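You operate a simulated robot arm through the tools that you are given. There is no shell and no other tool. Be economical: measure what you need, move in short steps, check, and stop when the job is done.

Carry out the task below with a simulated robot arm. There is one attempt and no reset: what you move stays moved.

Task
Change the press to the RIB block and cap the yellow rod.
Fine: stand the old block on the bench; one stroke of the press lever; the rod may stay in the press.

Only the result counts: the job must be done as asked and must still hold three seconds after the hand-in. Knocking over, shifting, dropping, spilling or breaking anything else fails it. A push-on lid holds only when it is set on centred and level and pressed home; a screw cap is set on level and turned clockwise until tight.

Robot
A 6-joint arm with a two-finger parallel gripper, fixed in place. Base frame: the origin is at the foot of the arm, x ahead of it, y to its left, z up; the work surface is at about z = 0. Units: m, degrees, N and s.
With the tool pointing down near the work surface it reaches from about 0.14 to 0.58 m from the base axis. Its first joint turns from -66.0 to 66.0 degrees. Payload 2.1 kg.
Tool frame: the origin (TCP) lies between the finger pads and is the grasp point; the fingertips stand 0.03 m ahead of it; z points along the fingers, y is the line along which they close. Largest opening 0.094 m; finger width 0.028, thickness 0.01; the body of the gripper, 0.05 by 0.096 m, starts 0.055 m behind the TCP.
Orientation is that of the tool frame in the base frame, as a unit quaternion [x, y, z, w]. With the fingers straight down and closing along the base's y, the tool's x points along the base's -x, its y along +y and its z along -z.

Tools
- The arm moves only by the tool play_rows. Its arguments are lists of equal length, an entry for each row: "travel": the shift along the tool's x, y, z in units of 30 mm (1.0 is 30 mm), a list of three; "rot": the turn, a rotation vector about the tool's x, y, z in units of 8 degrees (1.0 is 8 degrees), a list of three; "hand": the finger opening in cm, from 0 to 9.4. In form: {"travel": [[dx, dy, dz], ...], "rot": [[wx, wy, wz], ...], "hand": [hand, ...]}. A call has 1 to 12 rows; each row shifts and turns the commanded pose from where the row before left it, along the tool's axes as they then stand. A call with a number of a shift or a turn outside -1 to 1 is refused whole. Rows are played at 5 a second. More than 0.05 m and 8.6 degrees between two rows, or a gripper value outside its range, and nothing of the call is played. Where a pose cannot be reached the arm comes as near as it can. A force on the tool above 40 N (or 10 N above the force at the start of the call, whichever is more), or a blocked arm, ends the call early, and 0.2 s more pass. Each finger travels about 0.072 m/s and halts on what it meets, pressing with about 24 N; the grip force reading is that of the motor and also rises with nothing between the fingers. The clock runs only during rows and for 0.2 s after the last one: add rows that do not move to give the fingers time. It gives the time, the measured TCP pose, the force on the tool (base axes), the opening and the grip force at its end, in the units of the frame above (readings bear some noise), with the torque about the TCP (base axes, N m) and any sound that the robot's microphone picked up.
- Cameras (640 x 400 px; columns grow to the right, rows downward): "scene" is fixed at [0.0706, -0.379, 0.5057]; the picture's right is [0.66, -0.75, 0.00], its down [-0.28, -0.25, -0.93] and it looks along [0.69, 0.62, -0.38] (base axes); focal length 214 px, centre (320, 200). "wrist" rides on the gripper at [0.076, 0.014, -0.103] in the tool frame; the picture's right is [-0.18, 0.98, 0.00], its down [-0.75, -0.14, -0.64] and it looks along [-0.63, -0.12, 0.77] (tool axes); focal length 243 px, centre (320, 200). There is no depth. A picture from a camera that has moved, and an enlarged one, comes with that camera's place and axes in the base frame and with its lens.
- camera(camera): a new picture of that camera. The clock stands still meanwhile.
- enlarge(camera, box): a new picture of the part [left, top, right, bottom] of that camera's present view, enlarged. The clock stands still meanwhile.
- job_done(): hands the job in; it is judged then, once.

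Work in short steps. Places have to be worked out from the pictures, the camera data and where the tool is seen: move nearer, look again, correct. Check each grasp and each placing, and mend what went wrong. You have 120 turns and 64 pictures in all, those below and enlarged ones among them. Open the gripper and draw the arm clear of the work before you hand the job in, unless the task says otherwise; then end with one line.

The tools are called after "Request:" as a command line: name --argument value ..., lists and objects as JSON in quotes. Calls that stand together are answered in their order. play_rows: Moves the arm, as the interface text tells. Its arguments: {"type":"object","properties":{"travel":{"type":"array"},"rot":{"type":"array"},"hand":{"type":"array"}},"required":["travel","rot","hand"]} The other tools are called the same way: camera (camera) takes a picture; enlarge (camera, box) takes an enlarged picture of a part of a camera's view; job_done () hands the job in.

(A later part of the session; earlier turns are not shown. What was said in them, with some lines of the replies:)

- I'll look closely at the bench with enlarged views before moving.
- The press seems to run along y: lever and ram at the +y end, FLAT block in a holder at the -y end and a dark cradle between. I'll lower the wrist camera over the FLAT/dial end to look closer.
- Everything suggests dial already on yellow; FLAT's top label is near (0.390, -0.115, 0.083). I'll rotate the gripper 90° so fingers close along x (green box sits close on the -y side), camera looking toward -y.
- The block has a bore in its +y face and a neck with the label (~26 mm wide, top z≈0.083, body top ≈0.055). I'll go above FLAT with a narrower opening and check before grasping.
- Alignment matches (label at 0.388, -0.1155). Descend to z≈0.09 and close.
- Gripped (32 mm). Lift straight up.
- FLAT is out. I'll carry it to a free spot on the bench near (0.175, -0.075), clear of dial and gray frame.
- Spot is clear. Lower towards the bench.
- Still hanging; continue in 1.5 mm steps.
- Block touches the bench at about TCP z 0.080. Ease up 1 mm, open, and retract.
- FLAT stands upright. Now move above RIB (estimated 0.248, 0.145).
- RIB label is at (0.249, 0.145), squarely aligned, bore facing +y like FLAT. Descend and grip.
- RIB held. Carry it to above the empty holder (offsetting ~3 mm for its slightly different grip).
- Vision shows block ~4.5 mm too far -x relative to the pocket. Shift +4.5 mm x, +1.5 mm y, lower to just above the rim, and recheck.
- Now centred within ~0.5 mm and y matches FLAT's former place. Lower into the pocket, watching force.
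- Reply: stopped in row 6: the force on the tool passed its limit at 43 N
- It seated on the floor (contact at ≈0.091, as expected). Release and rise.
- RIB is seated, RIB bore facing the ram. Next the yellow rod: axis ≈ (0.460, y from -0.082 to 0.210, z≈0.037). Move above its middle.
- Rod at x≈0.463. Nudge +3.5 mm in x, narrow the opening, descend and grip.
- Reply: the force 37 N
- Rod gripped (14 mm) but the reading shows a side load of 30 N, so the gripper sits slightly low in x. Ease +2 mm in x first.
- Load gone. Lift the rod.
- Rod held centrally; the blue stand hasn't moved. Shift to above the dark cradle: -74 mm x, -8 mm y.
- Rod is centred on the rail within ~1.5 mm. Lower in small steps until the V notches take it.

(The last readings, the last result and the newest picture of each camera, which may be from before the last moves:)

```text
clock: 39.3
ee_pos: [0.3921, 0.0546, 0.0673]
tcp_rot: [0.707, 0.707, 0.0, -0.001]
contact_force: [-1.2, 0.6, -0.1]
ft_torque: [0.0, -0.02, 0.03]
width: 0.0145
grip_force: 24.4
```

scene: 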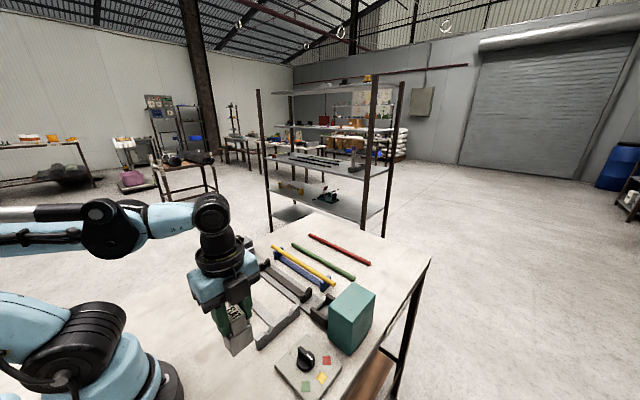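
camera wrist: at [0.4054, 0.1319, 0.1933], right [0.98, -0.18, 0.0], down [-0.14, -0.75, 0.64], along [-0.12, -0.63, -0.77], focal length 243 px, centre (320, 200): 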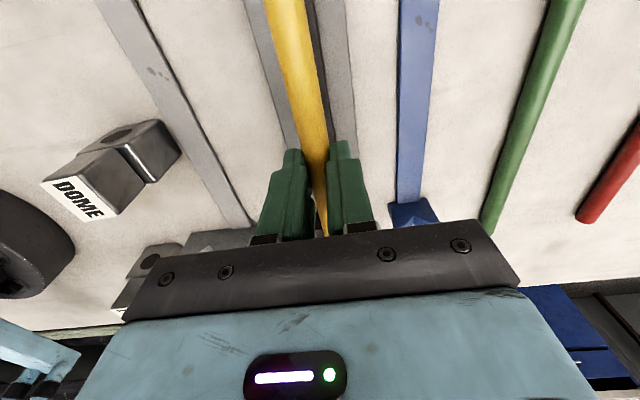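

Request:
play_rows --travel '[[0, 0, 0.07], [0, 0, 0.07], [0, 0, 0.07], [0, 0, 0]]' --rot '[[0, 0, 0], [0, 0, 0], [0, 0, 0], [0, 0, 0]]' --hand '[0, 0, 0, 0]'

Request:
enlarge --camera "scene" --box '[230, 230, 340, 320]'

```text
clock: 40.3
ee_pos: [0.3907, 0.0531, 0.0608]
tcp_rot: [0.707, 0.707, 0.0, 0.0]
contact_force: [-0.3, -0.6, -0.2]
ft_torque: [-0.01, 0.02, 0.0]
width: 0.0143
grip_force: 24.2
```

```text
4.44 times, centred on (285, 275) of scene
camera zoom: at [0.0706, -0.379, 0.5057], right [0.66, -0.75, 0.0], down [-0.28, -0.25, -0.93], along [0.69, 0.62, -0.38], focal length 953 px, centre (476, -133)
```

zoom: 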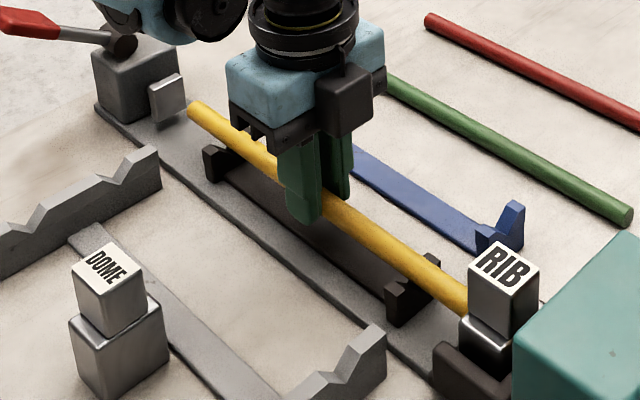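

Request:
play_rows --travel '[[0, 0, 0.05], [0, 0, 0.05], [0, 0, 0.05], [0, 0, 0]]' --rot '[[0, 0, 0], [0, 0, 0], [0, 0, 0], [0, 0, 0]]' --hand '[0, 0, 0, 0]'

```text
clock: 41.3
ee_pos: [0.3906, 0.054, 0.0562]
tcp_rot: [0.707, 0.707, -0.001, -0.001]
contact_force: [-4.2, -0.5, 4.7]
ft_torque: [-0.05, 0.05, 0.03]
width: 0.0146
grip_force: 24.1
```

Contact begins with the notch nudging toward -x. Follow: -1 mm x and another 1.5 mm down.

Request:
play_rows --travel '[[0, -0.03, 0.03], [0, 0, 0.03], [0, 0, 0]]' --rot '[[0, 0, 0], [0, 0, 0], [0, 0, 0]]' --hand '[0, 0, 0]'

```text
clock: 42.1
ee_pos: [0.3915, 0.0548, 0.0556]
tcp_rot: [0.707, 0.707, -0.001, -0.001]
contact_force: [-14.5, -4.0, 18.6]
ft_torque: [-0.09, 0.32, -0.01]
width: 0.0146
grip_force: 23.6
```

Request:
play_rows --travel '[[0, -0.06, 0], [0, 0, 0]]' --rot '[[0, 0, 0], [0, 0, 0]]' --hand '[0, 0]'

```text
clock: 42.7
ee_pos: [0.3909, 0.0545, 0.054]
tcp_rot: [0.707, 0.707, 0.001, 0.002]
contact_force: [7.0, -2.7, 16.0]
ft_torque: [-0.26, -0.19, -0.04]
width: 0.0143
grip_force: 23.6
```

Seated in the V. Centre +0.5 mm, ease up slightly, and release, then lift to look.

Request:
play_rows --travel '[[0, 0.02, -0.02], [0, 0, 0], [0, 0, 0], [0, 0, -0.5], [0, 0, -1], [0, 0, -1], [0.5, 0, -0.5], [0, 0, 0]]' --rot '[[0, 0, 0], [0, 0, 0], [0, 0, 0], [0, 0, 0], [0, 0, 0], [0, 0, 0], [0, 0, 0], [0, 0, 0]]' --hand '[1.4, 3, 4, 4, 4, 4, 4, 4]'

Request:
enlarge --camera "scene" --box '[210, 225, 350, 325]'

Request:
camera --camera "wrist"

```text
clock: 44.5
ee_pos: [0.3905, 0.0695, 0.1464]
tcp_rot: [0.706, 0.708, 0.0, 0.0]
contact_force: [0.3, -0.1, -0.1]
ft_torque: [0.0, 0.03, 0.02]
width: 0.0399
grip_force: 0.1
```

```text
4.00 times, centred on (280, 275) of scene
camera zoom: at [0.0706, -0.379, 0.5057], right [0.66, -0.75, 0.0], down [-0.28, -0.25, -0.93], along [0.69, 0.62, -0.38], focal length 858 px, centre (480, -100)
```

zoom: 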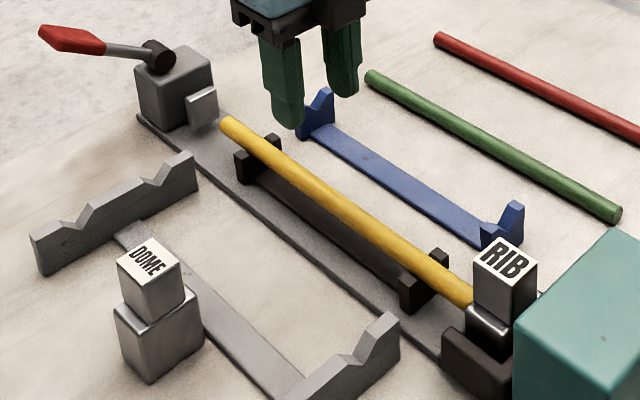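

```text
23 pictures are left
camera wrist: at [0.4036, 0.1466, 0.2491], right [0.98, -0.18, 0.0], down [-0.14, -0.75, 0.64], along [-0.12, -0.63, -0.77], focal length 243 px, centre (320, 200)
```

wrist: 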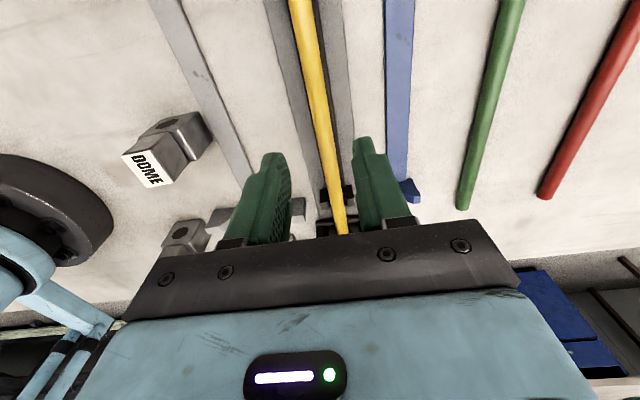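

Rod lies in the cradle; +y end ≈0.205, ram gap ≈40 mm. Check the rod/bore end and the dial before stroking.

Request:
play_rows --travel '[[-0.9, 0, -0.4], [-0.9, 0, -0.4], [-0.9, 0, -0.3], [0, 0, 0]]' --rot '[[0, 0, 0], [0, 0, 0], [0, 0, 0], [0, 0, 0]]' --hand '[9, 9, 9, 9]'

Request:
enlarge --camera "wrist" --box '[200, 60, 380, 220]'

```text
clock: 45.5
ee_pos: [0.3906, -0.0123, 0.1768]
tcp_rot: [0.707, 0.708, -0.001, 0.0]
contact_force: [-0.4, 0.0, 1.0]
ft_torque: [-0.03, 0.04, -0.01]
width: 0.0903
grip_force: 0.0
```

```text
2.50 times, centred on (290, 140) of wrist
camera zoom: at [0.4041, 0.064, 0.2796], right [0.98, -0.18, 0.0], down [-0.14, -0.75, 0.64], along [-0.12, -0.63, -0.77], focal length 606 px, centre (395, 350)
```

zoom: 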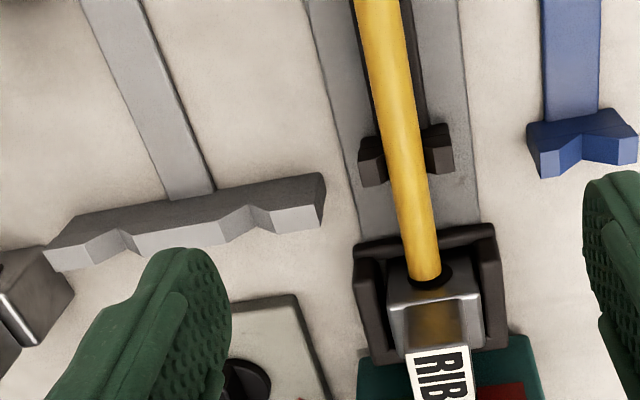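

Rod end faces the bore with margin. Double-check the dial with a scene enlargement.

Request:
enlarge --camera "scene" --box '[270, 330, 350, 400]'

```text
5.71 times, centred on (310, 365) of scene
camera zoom: at [0.0706, -0.379, 0.5057], right [0.66, -0.75, 0.0], down [-0.28, -0.25, -0.93], along [0.69, 0.62, -0.38], focal length 1226 px, centre (377, -743)
```

zoom: 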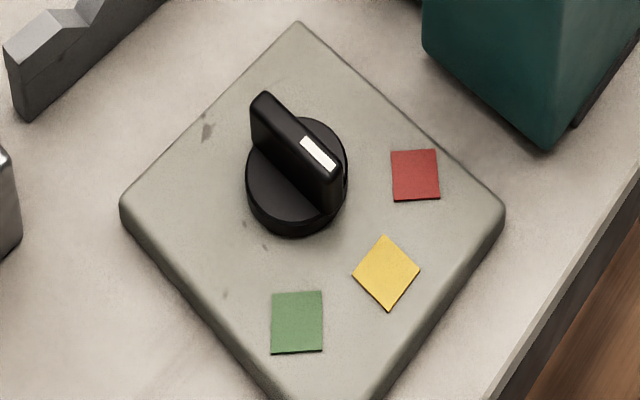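

Dial points to yellow. Now move with closed fingers above the lever grip, estimated at (0.304, 0.287, 0.129); the lever pivots about y at (0.375, 0.289, 0.077).

Request:
play_rows --travel '[[0.9, -0.258, -0.13], [0.9, -0.258, -0.13], [0.9, -0.258, -0.13], [0.9, -0.258, -0.13], [0.9, -0.258, -0.13], [0.9, -0.258, -0.13], [0.9, -0.258, -0.13], [0.9, -0.258, -0.13], [0.9, -0.258, -0.13], [0.9, -0.258, -0.13], [0.9, -0.258, -0.13], [0, 0, 0]]' --rot '[[0, 0, 0], [0, 0, 0], [0, 0, 0], [0, 0, 0], [0, 0, 0], [0, 0, 0], [0, 0, 0], [0, 0, 0], [0, 0, 0], [0, 0, 0], [0, 0, 0], [0, 0, 0]]' --hand '[6, 4, 2, 0, 0, 0, 0, 0, 0, 0, 0, 0]'

Request:
enlarge --camera "scene" --box '[180, 170, 300, 270]'

Request:
camera --camera "wrist"

```text
clock: 48.1
ee_pos: [0.3029, 0.2859, 0.2229]
tcp_rot: [0.707, 0.707, 0.0, 0.0]
contact_force: [-0.4, 0.2, -0.3]
ft_torque: [-0.01, 0.04, -0.01]
width: 0.0
grip_force: 24.0
```

```text
4.00 times, centred on (240, 220) of scene
camera zoom: at [0.0706, -0.379, 0.5057], right [0.66, -0.75, 0.0], down [-0.28, -0.25, -0.93], along [0.69, 0.62, -0.38], focal length 858 px, centre (640, 120)
```

zoom: 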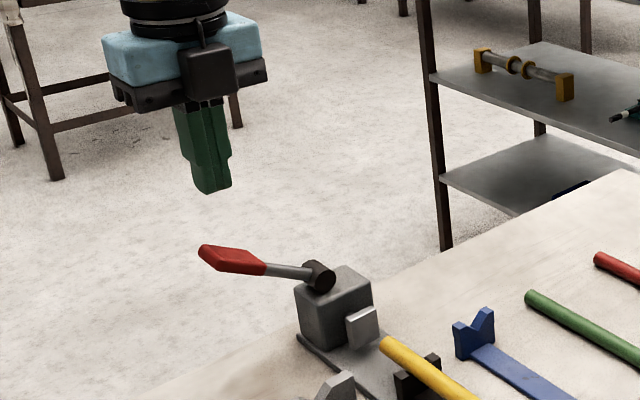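

```text
19 pictures are left
camera wrist: at [0.3168, 0.3622, 0.3257], right [0.98, -0.18, 0.0], down [-0.14, -0.75, 0.64], along [-0.12, -0.63, -0.77], focal length 243 px, centre (320, 200)
```

wrist: 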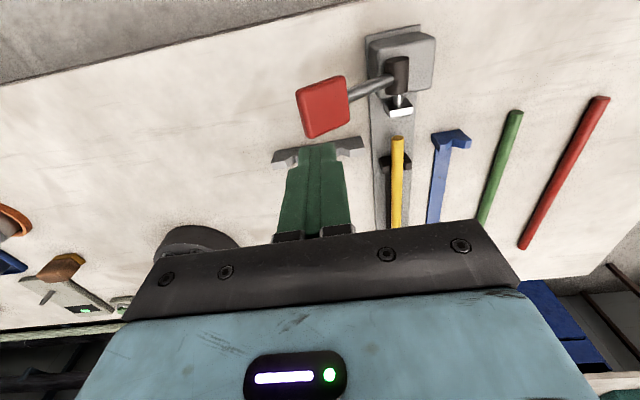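

Grip is right below the fingers (y≈0.29). Descend to contact and start pressing down, watching force.

Request:
play_rows --travel '[[0.13, 0, 0.8], [0, 0, 0.6], [0, 0, 0.3], [0, 0, 0.3], [0, 0, 0.3], [0, 0, 0]]' --rot '[[0, 0, 0], [0, 0, 0], [0, 0, 0], [0, 0, 0], [0, 0, 0], [0, 0, 0]]' --hand '[0, 0, 0, 0, 0, 0]'

Request:
enlarge --camera "scene" --box '[200, 190, 300, 270]'

```text
clock: 49.5
ee_pos: [0.3051, 0.2896, 0.1519]
tcp_rot: [0.708, 0.706, -0.001, 0.0]
contact_force: [0.6, 0.0, 1.1]
ft_torque: [-0.01, -0.01, 0.02]
width: 0.0
grip_force: 24.0
```

```text
5.00 times, centred on (250, 230) of scene
camera zoom: at [0.0706, -0.379, 0.5057], right [0.66, -0.75, 0.0], down [-0.28, -0.25, -0.93], along [0.69, 0.62, -0.38], focal length 1072 px, centre (670, 50)
```

zoom: 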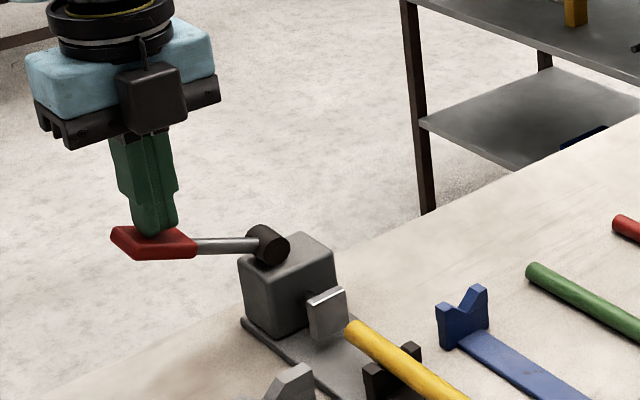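

The lever follows downward. Continue pressing.

Request:
play_rows --travel '[[0, 0, 0.25], [0, 0, 0.25], [0, 0, 0.25], [0, 0, 0.25], [0, 0, 0]]' --rot '[[0, 0, 0], [0, 0, 0], [0, 0, 0], [0, 0, 0], [0, 0, 0]]' --hand '[0, 0, 0, 0, 0]'

Request:
enlarge --camera "scene" --box '[200, 200, 340, 310]'

```text
clock: 50.7
ee_pos: [0.3051, 0.2909, 0.1208]
tcp_rot: [0.707, 0.708, 0.001, 0.0]
contact_force: [-0.1, 0.8, 1.0]
ft_torque: [0.03, 0.04, 0.0]
width: 0.0
grip_force: 23.8
```

```text
3.64 times, centred on (270, 255) of scene
camera zoom: at [0.0706, -0.379, 0.5057], right [0.66, -0.75, 0.0], down [-0.28, -0.25, -0.93], along [0.69, 0.62, -0.38], focal length 780 px, centre (502, 0)
```

zoom: 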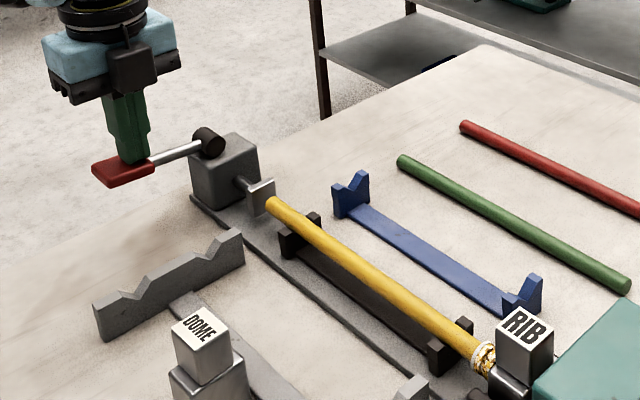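

The ram is extending and a ribbed collar/cap appears at the rod's end. Continue the stroke to its stop.

Request:
play_rows --travel '[[0, 0, 0.2], [0, 0, 0.2], [0, 0, 0.2], [0, 0, 0.2], [0, 0, 0]]' --rot '[[0, 0, 0], [0, 0, 0], [0, 0, 0], [0, 0, 0], [0, 0, 0]]' --hand '[0, 0, 0, 0, 0]'

Request:
enlarge --camera "scene" --box '[200, 200, 340, 310]'

```text
clock: 51.6
ee_pos: [0.305, 0.2913, 0.1086]
tcp_rot: [0.707, 0.707, -0.001, -0.001]
contact_force: [-1.4, -0.6, 27.1]
ft_torque: [-0.02, -0.22, 0.01]
width: 0.0
grip_force: 24.4
stopped in row 4: the force on the tool passed its limit at 60 N (the readings are from after the stop); the commanded pose is now the measured one
```

```text
3.64 times, centred on (270, 255) of scene
camera zoom: at [0.0705, -0.3791, 0.5056], right [0.66, -0.75, 0.0], down [-0.28, -0.25, -0.93], along [0.69, 0.62, -0.38], focal length 780 px, centre (502, 0)
```

zoom: 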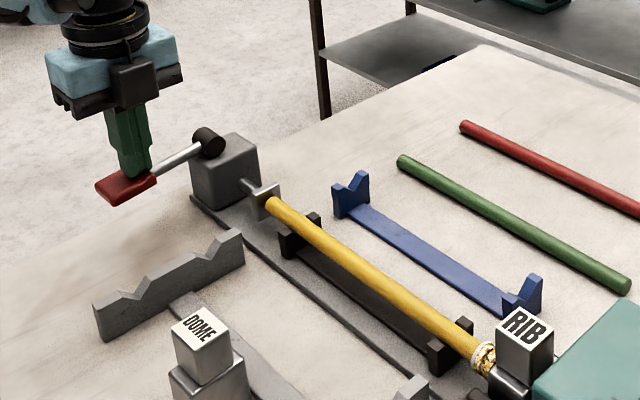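

Hard stop reached (60 N) — stroke complete. Raise the hand off the lever and inspect.

Request:
play_rows --travel '[[0, 0, -0.5], [0, 0, -1], [0, 0, -1], [0, 0, -1], [0, 0, -0.5], [0, 0, 0]]' --rot '[[0, 0, 0], [0, 0, 0], [0, 0, 0], [0, 0, 0], [0, 0, 0], [0, 0, 0]]' --hand '[0, 0, 0, 0, 0, 0]'

Request:
enlarge --camera "scene" --box '[200, 200, 360, 330]'

Request:
enlarge --camera "scene" --box '[300, 270, 360, 320]'

```text
clock: 53.0
ee_pos: [0.3052, 0.2889, 0.2256]
tcp_rot: [0.706, 0.708, -0.001, -0.001]
contact_force: [-0.3, 0.0, 0.1]
ft_torque: [-0.03, -0.02, 0.01]
width: 0.0001
grip_force: 24.3
```

```text
3.08 times, centred on (280, 265) of scene
camera zoom: at [0.0706, -0.379, 0.5057], right [0.66, -0.75, 0.0], down [-0.28, -0.25, -0.93], along [0.69, 0.62, -0.38], focal length 660 px, centre (443, 0)
```

zoom: 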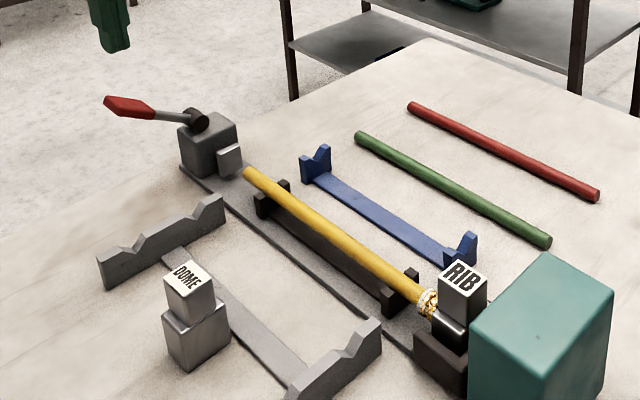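

```text
8.00 times, centred on (330, 295) of scene
camera zoom: at [0.0706, -0.379, 0.5057], right [0.66, -0.75, 0.0], down [-0.28, -0.25, -0.93], along [0.69, 0.62, -0.38], focal length 1716 px, centre (240, -560)
```

zoom: 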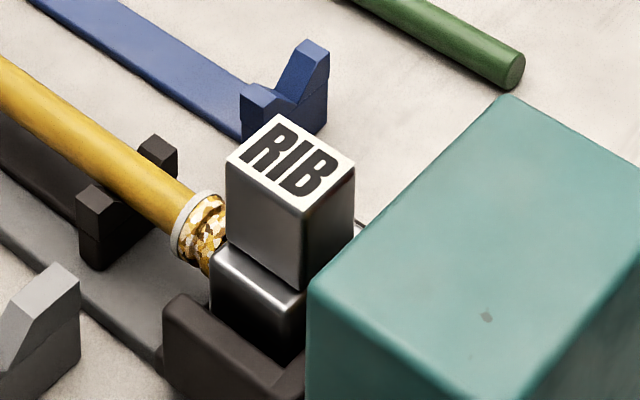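

Lever sprang back; cap is on the rod. Inspect the cap with the wrist camera (and open the gripper).

Request:
play_rows --travel '[[-0.9, 0.28, 0], [-0.9, 0.28, 0], [-0.9, 0.28, 0], [-0.9, 0.28, 0.1], [-0.9, 0.28, 0.2], [-0.9, 0.28, 0.3], [-0.9, 0.28, 0.3], [-0.9, 0.28, 0.3], [-0.9, 0.28, 0.3], [-0.9, 0.28, 0.2], [-0.7, 0.28, 0.1], [0, 0, 0]]' --rot '[[0, 0, 0], [0, 0, 0], [0, 0, 0], [0, 0, 0], [0, 0, 0], [0, 0, 0], [0, 0, 0], [0, 0, 0], [0, 0, 0], [0, 0, 0], [0, 0, 0], [0, 0, 0]]' --hand '[2, 4, 6, 8, 9, 9, 9, 9, 9, 9, 9, 9]'

Request:
enlarge --camera "wrist" --box '[270, 90, 370, 190]'

```text
clock: 55.6
ee_pos: [0.3957, -0.0008, 0.1729]
tcp_rot: [0.707, 0.707, -0.001, -0.001]
contact_force: [-1.0, -0.1, 0.0]
ft_torque: [-0.03, -0.01, 0.01]
width: 0.0901
grip_force: 0.0
```

```text
4.00 times, centred on (320, 140) of wrist
camera zoom: at [0.4096, 0.0758, 0.2746], right [0.98, -0.18, 0.0], down [-0.14, -0.75, 0.64], along [-0.12, -0.63, -0.77], focal length 970 px, centre (320, 440)
```

zoom: 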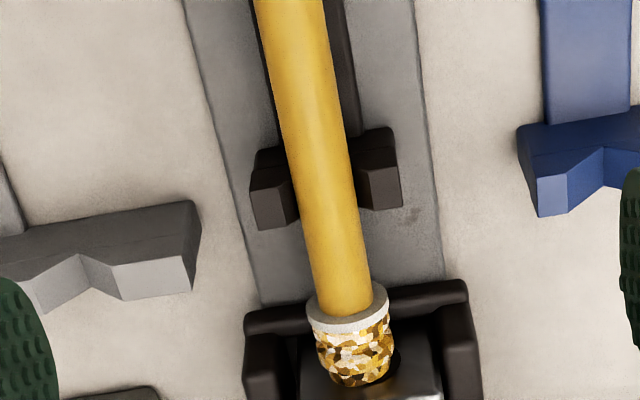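

A yellow-toned cap with collar sits fully on the rod end. Raise the arm clear and take a final overview.

Request:
play_rows --travel '[[0, 0, -0.9], [0, 0, -0.9], [0, -0.3, -0.9], [0, -0.5, -0.9], [0, -0.5, -0.8], [0, 0, 0]]' --rot '[[0, 0, 0], [0, 0, 0], [0, 0, 0], [0, 0, 0], [0, 0, 0], [0, 0, 0]]' --hand '[9, 9, 9, 9, 9, 9]'

Request:
enlarge --camera "scene" --box '[180, 210, 400, 400]'

Request:
camera --camera "wrist"

```text
clock: 57.0
ee_pos: [0.3593, 0.0036, 0.3046]
tcp_rot: [0.707, 0.707, -0.001, -0.001]
contact_force: [0.1, -0.5, 0.8]
ft_torque: [0.0, 0.01, -0.01]
width: 0.0902
grip_force: 0.1
```

```text
2.11 times, centred on (290, 305) of scene
camera zoom: at [0.0706, -0.379, 0.5057], right [0.66, -0.75, 0.0], down [-0.28, -0.25, -0.93], along [0.69, 0.62, -0.38], focal length 452 px, centre (383, -21)
```

zoom: 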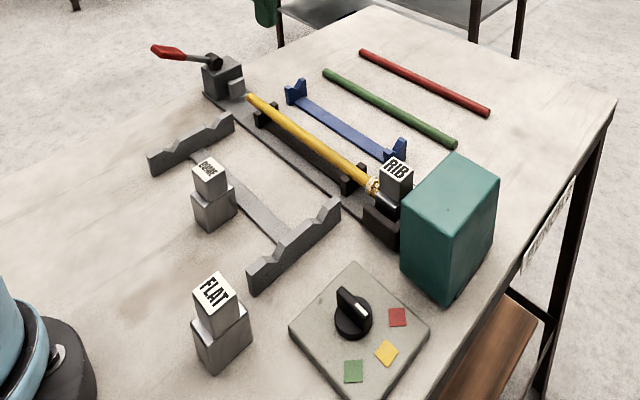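

```text
11 pictures are left
camera wrist: at [0.3739, 0.0795, 0.4057], right [0.98, -0.18, 0.0], down [-0.14, -0.75, 0.64], along [-0.12, -0.63, -0.77], focal length 243 px, centre (320, 200)
```

wrist: 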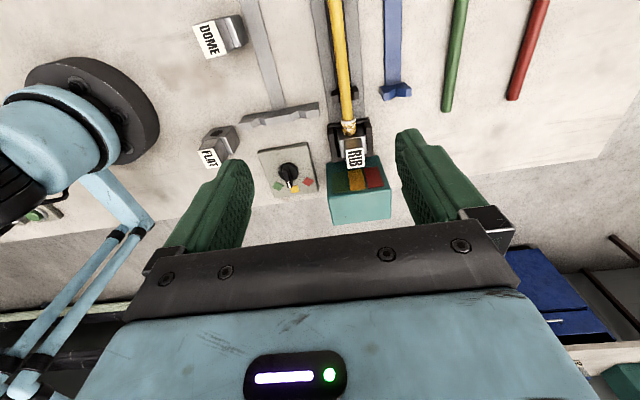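

Everything is in place: RIB is in the press, FLAT stands on the bench, the rod is capped and the arm is clear. I'm handing in.

Request:
job_done

```text
The job is handed in.
```

The press now holds the RIB block, the old FLAT block stands upright on the bench, and one lever stroke put a yellow cap on the yellow rod, which stays in the press.
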